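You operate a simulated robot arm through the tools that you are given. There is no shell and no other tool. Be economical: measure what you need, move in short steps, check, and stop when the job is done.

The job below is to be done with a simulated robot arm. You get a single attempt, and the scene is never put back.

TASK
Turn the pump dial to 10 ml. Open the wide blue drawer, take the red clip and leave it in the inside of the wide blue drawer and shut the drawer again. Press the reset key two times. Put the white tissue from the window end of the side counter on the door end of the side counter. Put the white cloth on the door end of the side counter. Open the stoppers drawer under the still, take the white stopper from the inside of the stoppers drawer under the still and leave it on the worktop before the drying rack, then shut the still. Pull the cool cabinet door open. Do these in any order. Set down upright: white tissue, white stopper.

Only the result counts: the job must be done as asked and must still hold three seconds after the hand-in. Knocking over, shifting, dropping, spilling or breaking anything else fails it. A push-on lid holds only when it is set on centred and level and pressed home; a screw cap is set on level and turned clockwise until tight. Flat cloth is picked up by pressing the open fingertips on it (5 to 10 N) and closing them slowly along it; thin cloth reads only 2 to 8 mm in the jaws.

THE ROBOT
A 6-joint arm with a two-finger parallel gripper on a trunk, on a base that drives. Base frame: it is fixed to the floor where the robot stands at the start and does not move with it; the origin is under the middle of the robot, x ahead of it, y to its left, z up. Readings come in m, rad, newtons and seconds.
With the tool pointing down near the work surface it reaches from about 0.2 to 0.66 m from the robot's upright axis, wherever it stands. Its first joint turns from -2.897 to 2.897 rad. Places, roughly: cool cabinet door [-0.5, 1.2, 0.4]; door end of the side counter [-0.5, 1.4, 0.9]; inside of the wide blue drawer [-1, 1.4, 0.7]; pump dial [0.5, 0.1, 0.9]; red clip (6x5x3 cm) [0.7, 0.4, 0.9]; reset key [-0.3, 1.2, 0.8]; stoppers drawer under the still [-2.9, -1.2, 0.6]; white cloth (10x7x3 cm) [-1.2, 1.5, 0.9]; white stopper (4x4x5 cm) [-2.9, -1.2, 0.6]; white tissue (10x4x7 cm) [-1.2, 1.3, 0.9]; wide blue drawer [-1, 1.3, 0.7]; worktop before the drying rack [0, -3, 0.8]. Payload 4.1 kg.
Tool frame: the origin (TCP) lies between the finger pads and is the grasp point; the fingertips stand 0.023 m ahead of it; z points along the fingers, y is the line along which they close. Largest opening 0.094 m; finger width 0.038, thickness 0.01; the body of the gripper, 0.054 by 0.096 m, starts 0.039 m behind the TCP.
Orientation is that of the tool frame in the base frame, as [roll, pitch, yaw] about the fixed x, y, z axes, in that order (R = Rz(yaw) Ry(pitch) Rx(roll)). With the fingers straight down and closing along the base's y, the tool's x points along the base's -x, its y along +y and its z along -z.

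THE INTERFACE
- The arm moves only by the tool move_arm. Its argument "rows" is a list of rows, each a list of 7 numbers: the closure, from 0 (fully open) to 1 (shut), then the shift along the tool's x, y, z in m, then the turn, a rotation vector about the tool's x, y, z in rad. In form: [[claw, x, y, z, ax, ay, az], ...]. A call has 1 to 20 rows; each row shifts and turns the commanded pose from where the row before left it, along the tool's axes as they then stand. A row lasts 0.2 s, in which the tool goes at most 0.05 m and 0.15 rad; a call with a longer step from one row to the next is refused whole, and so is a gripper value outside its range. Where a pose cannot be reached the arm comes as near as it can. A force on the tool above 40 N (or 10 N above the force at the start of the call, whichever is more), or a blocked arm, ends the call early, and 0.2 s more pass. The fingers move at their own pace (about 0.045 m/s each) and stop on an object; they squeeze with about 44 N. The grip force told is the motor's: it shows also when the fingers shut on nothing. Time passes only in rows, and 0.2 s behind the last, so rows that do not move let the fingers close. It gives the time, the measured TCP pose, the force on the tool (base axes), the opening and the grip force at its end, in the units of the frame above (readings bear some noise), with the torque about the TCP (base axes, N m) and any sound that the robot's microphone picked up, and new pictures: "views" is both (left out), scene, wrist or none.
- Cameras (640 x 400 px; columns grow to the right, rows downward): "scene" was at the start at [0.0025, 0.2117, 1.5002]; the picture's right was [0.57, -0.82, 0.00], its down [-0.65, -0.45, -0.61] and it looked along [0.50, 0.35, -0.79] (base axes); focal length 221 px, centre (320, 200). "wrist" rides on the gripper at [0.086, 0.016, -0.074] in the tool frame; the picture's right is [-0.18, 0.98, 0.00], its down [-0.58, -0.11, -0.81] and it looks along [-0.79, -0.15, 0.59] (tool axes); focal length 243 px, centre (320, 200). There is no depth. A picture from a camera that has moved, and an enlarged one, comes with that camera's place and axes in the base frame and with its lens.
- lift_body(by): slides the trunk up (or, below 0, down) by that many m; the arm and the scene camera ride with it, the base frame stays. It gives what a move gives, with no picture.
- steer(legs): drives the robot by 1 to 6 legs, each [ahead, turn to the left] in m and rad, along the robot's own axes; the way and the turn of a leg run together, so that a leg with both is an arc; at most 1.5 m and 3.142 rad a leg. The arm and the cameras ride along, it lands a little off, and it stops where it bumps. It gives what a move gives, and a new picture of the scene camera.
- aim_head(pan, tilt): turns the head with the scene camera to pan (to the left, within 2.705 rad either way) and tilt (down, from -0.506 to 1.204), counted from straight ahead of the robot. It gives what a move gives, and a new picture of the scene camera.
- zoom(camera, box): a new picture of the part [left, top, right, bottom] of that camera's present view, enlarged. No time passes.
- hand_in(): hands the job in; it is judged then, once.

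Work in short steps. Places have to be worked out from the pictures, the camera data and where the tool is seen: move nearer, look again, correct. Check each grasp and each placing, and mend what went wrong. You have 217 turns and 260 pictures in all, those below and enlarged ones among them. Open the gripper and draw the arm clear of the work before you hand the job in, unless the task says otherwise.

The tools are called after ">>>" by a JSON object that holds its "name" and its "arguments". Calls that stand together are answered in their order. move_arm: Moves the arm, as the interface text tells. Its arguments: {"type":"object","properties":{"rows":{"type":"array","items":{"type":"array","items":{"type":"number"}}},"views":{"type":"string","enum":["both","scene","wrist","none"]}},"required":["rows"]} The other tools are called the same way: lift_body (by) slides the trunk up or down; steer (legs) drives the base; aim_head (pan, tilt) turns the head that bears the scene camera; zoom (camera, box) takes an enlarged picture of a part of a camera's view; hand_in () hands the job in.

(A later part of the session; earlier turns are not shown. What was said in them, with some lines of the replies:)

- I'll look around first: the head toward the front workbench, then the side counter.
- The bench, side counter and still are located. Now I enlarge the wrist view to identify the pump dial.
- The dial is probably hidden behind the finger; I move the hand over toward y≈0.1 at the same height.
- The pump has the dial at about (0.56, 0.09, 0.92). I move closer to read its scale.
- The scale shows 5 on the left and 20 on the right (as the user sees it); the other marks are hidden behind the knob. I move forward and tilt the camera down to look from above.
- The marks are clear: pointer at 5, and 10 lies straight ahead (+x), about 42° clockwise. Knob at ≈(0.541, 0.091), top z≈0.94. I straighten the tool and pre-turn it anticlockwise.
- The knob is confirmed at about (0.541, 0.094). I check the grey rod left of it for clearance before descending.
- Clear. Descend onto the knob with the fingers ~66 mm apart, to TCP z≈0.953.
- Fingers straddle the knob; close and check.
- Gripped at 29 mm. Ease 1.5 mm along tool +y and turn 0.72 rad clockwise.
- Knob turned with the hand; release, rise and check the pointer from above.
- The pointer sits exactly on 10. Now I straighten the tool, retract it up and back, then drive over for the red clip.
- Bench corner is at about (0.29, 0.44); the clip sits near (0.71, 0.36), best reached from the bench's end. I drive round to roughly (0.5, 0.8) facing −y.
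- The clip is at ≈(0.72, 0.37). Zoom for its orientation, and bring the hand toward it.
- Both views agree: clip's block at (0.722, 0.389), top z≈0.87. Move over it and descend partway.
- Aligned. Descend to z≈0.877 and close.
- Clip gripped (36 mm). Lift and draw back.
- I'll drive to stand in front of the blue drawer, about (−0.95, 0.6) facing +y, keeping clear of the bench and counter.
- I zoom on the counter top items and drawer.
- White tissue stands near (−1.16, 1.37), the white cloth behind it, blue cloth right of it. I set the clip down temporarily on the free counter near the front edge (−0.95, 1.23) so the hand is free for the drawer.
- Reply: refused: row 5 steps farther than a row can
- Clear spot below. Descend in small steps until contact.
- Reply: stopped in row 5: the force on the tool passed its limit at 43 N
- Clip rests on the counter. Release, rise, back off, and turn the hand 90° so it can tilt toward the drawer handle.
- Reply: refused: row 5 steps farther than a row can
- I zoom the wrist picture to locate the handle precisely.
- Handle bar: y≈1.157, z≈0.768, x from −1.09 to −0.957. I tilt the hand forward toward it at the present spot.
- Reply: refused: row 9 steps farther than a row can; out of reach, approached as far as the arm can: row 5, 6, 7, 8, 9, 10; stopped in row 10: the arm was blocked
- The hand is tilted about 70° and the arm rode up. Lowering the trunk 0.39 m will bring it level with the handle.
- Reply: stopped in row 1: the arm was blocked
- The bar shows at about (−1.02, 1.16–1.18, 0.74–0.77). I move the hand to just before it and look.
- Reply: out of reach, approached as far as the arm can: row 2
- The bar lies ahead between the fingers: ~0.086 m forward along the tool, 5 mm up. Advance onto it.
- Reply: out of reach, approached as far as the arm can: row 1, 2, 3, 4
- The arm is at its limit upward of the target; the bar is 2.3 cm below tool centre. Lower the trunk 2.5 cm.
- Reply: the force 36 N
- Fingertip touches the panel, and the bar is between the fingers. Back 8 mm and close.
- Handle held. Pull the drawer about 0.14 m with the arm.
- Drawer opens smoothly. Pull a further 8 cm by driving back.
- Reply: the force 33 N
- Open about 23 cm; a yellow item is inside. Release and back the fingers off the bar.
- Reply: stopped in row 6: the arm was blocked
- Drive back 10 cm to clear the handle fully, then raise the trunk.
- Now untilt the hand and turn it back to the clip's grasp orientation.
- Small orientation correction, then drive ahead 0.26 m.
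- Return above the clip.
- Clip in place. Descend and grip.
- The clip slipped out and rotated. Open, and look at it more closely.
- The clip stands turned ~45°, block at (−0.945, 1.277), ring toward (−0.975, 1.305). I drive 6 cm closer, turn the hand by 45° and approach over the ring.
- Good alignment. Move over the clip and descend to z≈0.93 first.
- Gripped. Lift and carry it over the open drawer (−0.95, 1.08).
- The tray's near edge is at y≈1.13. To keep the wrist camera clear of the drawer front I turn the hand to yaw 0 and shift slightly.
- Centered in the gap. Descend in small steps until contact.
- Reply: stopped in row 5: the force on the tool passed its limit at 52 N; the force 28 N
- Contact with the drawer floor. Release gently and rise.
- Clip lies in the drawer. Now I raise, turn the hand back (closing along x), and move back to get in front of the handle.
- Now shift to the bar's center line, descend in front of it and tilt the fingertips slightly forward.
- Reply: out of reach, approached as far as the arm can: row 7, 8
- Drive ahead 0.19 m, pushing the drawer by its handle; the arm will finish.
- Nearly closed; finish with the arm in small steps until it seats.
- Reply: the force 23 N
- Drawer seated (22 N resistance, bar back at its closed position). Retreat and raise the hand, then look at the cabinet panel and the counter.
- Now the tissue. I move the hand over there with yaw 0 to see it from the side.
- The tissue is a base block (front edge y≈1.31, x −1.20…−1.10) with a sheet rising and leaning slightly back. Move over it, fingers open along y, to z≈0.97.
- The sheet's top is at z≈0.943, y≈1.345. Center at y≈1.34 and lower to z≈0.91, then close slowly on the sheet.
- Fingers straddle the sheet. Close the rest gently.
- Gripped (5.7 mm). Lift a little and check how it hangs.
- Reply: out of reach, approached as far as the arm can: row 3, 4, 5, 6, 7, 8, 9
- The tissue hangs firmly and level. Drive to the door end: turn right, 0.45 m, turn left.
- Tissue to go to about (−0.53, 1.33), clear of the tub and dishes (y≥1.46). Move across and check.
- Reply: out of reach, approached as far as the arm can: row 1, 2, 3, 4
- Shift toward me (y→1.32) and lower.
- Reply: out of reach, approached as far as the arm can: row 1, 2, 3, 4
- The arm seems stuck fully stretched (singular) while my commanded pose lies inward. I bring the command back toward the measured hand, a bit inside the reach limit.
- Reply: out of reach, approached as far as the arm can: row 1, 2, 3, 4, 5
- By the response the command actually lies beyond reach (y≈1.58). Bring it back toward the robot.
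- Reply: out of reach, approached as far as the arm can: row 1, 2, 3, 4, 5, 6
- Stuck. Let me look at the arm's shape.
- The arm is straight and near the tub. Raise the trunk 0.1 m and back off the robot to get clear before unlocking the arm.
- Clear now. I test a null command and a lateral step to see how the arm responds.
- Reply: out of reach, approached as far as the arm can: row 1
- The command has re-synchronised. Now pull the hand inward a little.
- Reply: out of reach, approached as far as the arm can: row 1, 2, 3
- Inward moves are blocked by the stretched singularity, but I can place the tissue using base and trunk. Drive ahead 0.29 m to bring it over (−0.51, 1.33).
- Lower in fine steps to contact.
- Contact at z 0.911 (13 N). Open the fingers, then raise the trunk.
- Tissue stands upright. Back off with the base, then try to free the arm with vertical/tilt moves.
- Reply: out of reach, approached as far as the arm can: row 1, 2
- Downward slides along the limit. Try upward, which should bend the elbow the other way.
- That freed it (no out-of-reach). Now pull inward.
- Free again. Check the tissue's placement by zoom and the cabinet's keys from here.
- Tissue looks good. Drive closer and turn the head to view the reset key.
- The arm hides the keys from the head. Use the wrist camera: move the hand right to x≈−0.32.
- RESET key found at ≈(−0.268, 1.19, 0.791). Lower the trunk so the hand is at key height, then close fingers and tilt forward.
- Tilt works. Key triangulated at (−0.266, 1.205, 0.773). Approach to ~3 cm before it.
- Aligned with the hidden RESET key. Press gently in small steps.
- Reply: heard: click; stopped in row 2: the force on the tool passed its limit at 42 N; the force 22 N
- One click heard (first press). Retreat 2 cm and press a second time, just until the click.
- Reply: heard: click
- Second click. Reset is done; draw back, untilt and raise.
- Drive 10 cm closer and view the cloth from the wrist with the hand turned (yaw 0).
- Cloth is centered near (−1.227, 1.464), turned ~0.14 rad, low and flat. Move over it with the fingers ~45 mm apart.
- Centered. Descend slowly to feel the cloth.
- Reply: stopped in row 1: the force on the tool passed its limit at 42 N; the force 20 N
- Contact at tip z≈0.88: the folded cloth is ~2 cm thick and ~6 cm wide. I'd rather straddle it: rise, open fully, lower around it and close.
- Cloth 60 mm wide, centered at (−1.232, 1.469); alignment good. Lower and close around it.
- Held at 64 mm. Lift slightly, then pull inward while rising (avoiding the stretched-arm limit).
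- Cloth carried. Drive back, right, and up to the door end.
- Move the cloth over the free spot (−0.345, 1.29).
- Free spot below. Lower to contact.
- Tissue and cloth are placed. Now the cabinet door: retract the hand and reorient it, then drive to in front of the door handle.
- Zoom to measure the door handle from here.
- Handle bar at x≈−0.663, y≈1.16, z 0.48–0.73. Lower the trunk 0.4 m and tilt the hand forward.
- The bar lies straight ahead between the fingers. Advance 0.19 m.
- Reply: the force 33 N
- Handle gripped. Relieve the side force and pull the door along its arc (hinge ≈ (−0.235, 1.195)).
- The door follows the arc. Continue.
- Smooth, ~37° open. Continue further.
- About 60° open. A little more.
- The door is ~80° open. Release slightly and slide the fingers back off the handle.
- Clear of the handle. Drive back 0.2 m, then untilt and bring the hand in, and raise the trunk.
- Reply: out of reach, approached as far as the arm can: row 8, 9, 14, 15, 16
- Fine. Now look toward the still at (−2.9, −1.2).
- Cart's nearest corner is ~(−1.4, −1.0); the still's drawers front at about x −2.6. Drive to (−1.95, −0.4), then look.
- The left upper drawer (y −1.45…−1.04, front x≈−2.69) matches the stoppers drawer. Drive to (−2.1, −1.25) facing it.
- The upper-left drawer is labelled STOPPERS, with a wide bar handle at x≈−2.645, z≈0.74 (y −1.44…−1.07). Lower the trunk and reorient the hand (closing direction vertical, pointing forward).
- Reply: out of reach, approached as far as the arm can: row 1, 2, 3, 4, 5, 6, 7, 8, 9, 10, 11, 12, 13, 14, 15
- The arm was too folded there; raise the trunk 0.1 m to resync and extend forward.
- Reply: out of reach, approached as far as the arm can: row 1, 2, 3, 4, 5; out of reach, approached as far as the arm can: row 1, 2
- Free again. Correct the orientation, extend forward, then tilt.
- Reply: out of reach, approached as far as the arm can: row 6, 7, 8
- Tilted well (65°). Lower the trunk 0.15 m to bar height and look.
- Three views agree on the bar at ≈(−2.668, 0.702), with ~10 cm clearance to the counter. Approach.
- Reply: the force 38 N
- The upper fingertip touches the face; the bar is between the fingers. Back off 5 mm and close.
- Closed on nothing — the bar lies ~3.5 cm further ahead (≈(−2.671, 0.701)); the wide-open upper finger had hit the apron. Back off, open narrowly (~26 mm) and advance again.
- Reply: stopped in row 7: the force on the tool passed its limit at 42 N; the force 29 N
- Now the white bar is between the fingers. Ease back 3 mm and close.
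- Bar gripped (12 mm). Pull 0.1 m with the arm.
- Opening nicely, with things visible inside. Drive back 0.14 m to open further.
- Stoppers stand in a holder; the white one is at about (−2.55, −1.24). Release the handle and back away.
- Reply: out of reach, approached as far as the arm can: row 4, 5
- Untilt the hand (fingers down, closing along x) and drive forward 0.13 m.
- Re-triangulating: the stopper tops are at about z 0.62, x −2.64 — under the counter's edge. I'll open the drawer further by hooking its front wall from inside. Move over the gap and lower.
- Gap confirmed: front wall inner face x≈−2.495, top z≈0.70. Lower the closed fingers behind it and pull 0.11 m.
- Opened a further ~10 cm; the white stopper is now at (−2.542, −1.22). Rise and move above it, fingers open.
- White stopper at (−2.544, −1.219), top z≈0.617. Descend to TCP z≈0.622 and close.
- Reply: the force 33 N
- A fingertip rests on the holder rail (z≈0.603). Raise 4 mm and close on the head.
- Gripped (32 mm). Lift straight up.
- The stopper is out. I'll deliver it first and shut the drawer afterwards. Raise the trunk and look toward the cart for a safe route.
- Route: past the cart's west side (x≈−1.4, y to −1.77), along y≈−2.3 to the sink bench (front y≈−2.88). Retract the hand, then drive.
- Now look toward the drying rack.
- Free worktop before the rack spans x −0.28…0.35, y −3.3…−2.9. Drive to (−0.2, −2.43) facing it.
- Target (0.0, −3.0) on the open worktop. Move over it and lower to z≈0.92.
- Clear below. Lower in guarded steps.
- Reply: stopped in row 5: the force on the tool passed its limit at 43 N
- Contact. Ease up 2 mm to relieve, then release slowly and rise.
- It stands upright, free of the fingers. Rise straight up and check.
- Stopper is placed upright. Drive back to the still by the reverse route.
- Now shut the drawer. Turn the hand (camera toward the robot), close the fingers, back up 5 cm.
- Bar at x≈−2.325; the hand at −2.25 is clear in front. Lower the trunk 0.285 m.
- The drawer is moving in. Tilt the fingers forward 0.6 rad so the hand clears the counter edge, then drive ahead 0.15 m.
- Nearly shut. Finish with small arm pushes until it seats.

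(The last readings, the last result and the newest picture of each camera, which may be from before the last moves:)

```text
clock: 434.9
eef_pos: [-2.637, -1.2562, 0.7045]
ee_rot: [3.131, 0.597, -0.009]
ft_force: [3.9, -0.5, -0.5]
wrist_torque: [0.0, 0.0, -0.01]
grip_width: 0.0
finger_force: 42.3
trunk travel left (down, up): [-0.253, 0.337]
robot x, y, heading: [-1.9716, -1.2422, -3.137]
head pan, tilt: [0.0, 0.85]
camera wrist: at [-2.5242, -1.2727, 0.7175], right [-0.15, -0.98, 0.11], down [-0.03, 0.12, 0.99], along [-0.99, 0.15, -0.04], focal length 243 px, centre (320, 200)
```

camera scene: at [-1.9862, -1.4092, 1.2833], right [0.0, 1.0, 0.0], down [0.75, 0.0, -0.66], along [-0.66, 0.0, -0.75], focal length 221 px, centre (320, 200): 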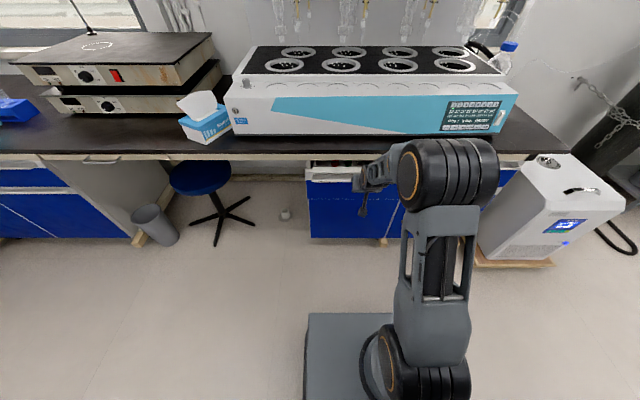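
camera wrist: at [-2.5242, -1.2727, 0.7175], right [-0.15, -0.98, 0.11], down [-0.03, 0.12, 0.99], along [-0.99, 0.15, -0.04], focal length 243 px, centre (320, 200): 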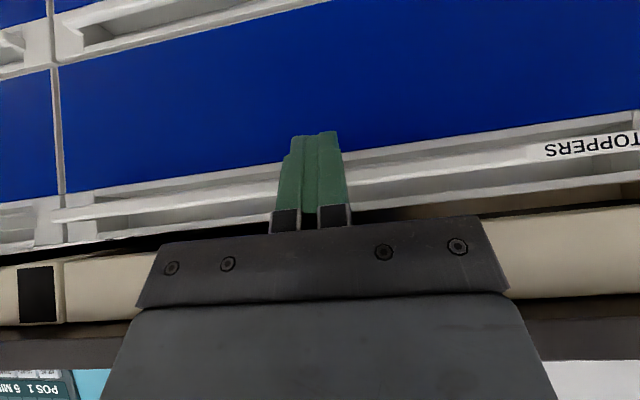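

>>> {"name": "move_arm", "arguments": {"rows": [[1, -0.0033, 0, 0.0023, 0, 0, 0], [1, -0.0033, 0, 0.0023, 0, 0, 0], [1, -0.0033, 0, 0.0023, 0, 0, 0], [1, -0.0033, 0, 0.0023, 0, 0, 0]], "views": "wrist"}}

```text
clock: 435.4
eef_pos: [-2.6386, -1.2563, 0.7017]
ee_rot: [3.132, 0.585, -0.007]
ft_force: [2.5, 0.2, -1.2]
wrist_torque: [0.0, 0.14, -0.03]
grip_width: 0.0
finger_force: 42.9
trunk travel left (down, up): [-0.253, 0.337]
robot x, y, heading: [-1.9665, -1.2462, -3.14]
head pan, tilt: [0.0, 0.85]
stopped in row 2: the force on the tool passed its limit at 45 N (the readings are from after the stop); the commanded pose is now the measured one
camera wrist: at [-2.5254, -1.2729, 0.7163], right [-0.15, -0.98, 0.11], down [-0.04, 0.12, 0.99], along [-0.99, 0.15, -0.06], focal length 243 px, centre (320, 200)
```

wrist: 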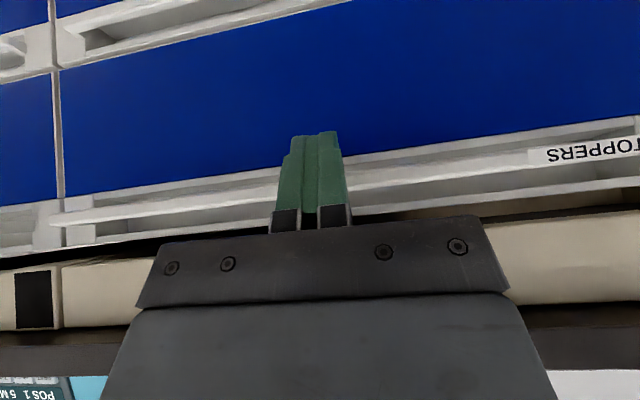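

Hard stop (45 N): the drawer is home. Back off and check with the head camera.

>>> {"name": "move_arm", "arguments": {"rows": [[1, 0.0165, 0, -0.0113, 0, 0, 0], [1, 0.033, 0, -0.0226, 0, 0, 0], [1, 0.033, 0, -0.0226, 0, 0, 0]], "views": "none"}}

>>> {"name": "steer", "arguments": {"legs": [[-0.14, 0]]}}

>>> {"name": "zoom", "arguments": {"camera": "scene", "box": [290, 140, 430, 240]}}

```text
clock: 436.2
eef_pos: [-2.54, -1.2556, 0.7023]
ee_rot: [3.129, 0.587, -0.008]
ft_force: [0.3, -0.3, -0.1]
wrist_torque: [0.01, 0.02, 0.02]
grip_width: 0.0
finger_force: 42.4
trunk travel left (down, up): [-0.253, 0.337]
robot x, y, heading: [-1.9663, -1.2438, -3.141]
head pan, tilt: [0.0, 0.85]
```

```text
clock: 437.5
eef_pos: [-2.4002, -1.2558, 0.7022]
ee_rot: [3.131, 0.586, -0.006]
ft_force: [-0.8, 0.1, -0.1]
wrist_torque: [-0.01, 0.02, -0.03]
grip_width: 0.0
finger_force: 42.4
trunk travel left (down, up): [-0.253, 0.337]
robot x, y, heading: [-1.8311, -1.2421, -3.139]
head pan, tilt: [0.0, 0.85]
camera scene: at [-1.8474, -1.409, 1.2833], right [0.0, 1.0, 0.0], down [0.75, 0.0, -0.66], along [-0.66, 0.0, -0.75], focal length 221 px, centre (320, 200)
```

scene: 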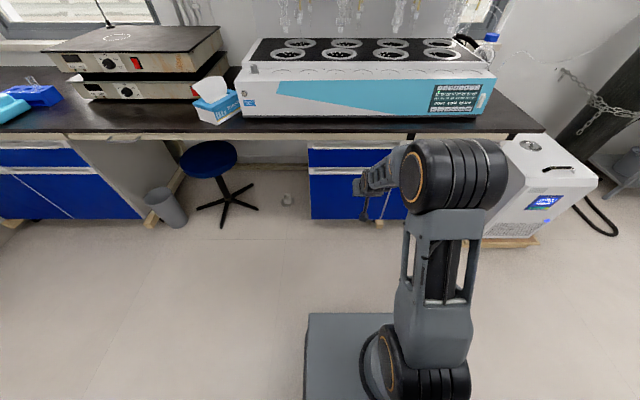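

```text
4.00 times, centred on (360, 190) of scene
camera zoom: at [-1.8474, -1.409, 1.2833], right [0.0, 1.0, 0.0], down [0.75, 0.0, -0.66], along [-0.66, 0.0, -0.75], focal length 885 px, centre (160, 240)
```

zoom: 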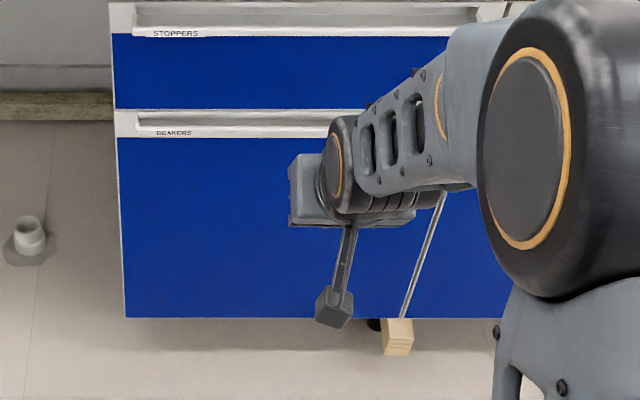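

Drawer flush. Open the gripper, raise the hand, and take a last look at the side counter.

>>> {"name": "lift_body", "arguments": {"by": 0.25}}

>>> {"name": "move_arm", "arguments": {"rows": [[0.5, 0, 0, 0, 0, 0.14, 0], [0.2, 0, 0, 0, 0, 0.14, 0], [0, 0, 0, 0, 0, 0.14, 0], [0, 0, 0, 0, 0, 0.14, 0], [0, 0, 0, 0, 0, 0, 0]], "views": "none"}}

>>> {"name": "aim_head", "arguments": {"pan": -2.0, "tilt": 0.3}}

>>> {"name": "zoom", "arguments": {"camera": "scene", "box": [230, 120, 430, 270]}}

```text
clock: 440.1
eef_pos: [-2.4009, -1.2565, 0.9519]
ee_rot: [3.131, 0.587, -0.006]
ft_force: [0.8, -0.4, 0.0]
wrist_torque: [-0.01, -0.01, -0.01]
grip_width: 0.0001
finger_force: 42.7
trunk travel left (down, up): [-0.503, 0.087]
robot x, y, heading: [-1.8313, -1.2444, -3.141]
head pan, tilt: [0.0, 0.85]
```

```text
clock: 441.3
eef_pos: [-2.4011, -1.2563, 0.9529]
ee_rot: [3.132, 0.027, -0.001]
ft_force: [-0.1, -0.2, 0.7]
wrist_torque: [0.0, 0.0, 0.01]
grip_width: 0.0941
finger_force: 0.1
trunk travel left (down, up): [-0.503, 0.087]
robot x, y, heading: [-1.8302, -1.2447, -3.137]
head pan, tilt: [0.0, 0.85]
```

```text
clock: 443.2
eef_pos: [-2.4012, -1.2557, 0.9522]
ee_rot: [3.133, 0.025, -0.002]
ft_force: [-0.3, 0.5, 0.1]
wrist_torque: [-0.01, 0.01, 0.0]
grip_width: 0.0939
finger_force: 0.0
trunk travel left (down, up): [-0.503, 0.087]
robot x, y, heading: [-1.8301, -1.2439, -3.136]
head pan, tilt: [-2.0, 0.3]
camera scene: at [-1.7304, -1.3239, 1.5817], right [0.91, -0.41, 0.0], down [-0.12, -0.27, -0.96], along [0.4, 0.87, -0.3], focal length 221 px, centre (320, 200)
```

scene: 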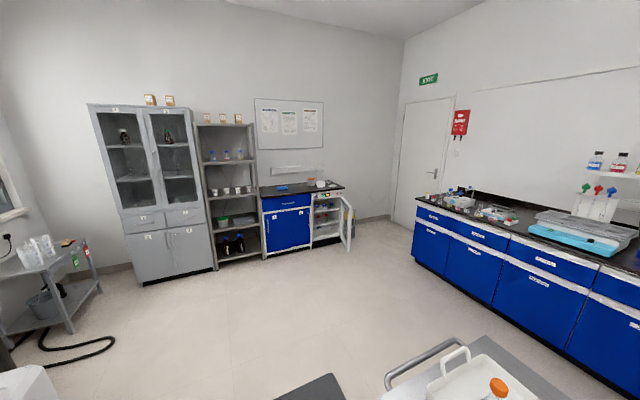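

```text
2.67 times, centred on (330, 195) of scene
camera zoom: at [-1.7304, -1.3239, 1.5817], right [0.91, -0.41, 0.0], down [-0.12, -0.27, -0.96], along [0.4, 0.87, -0.3], focal length 590 px, centre (293, 213)
```

zoom: 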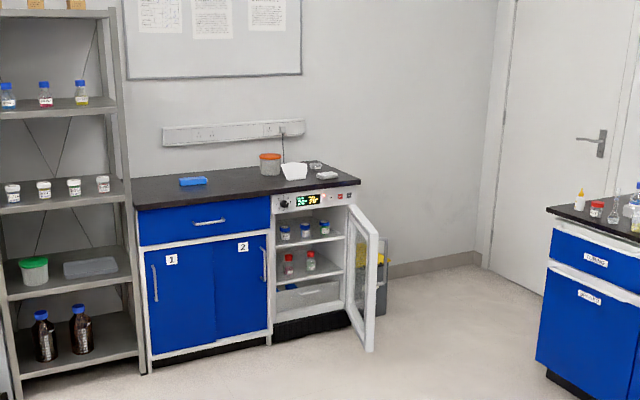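

The cabinet door stands open, the blue drawer is shut, the tissue is upright with the cloth beside it, and the gripper is open and clear. I'm handing the job in.

>>> {"name": "hand_in", "arguments": {}}

```text
The job is handed in.
```

I finished every part of the job and handed it in; no verdict came back.

- **Pump dial:** it points at 10 ml.
- **Red clip:** it is in the wide blue drawer, and the drawer is shut. The clip slipped out of the grip once on the side counter before I put it in.
- **Reset key:** I pressed it twice and heard two clicks.
- **White tissue and white cloth:** both are on the door end of the side counter, with the tissue upright.
- **White stopper:** it stands upright on the worktop before the drying rack. I took "shut the still" to mean the stoppers drawer under it, and that drawer is shut.
- **Cool cabinet door:** it is open, about 80 degrees.
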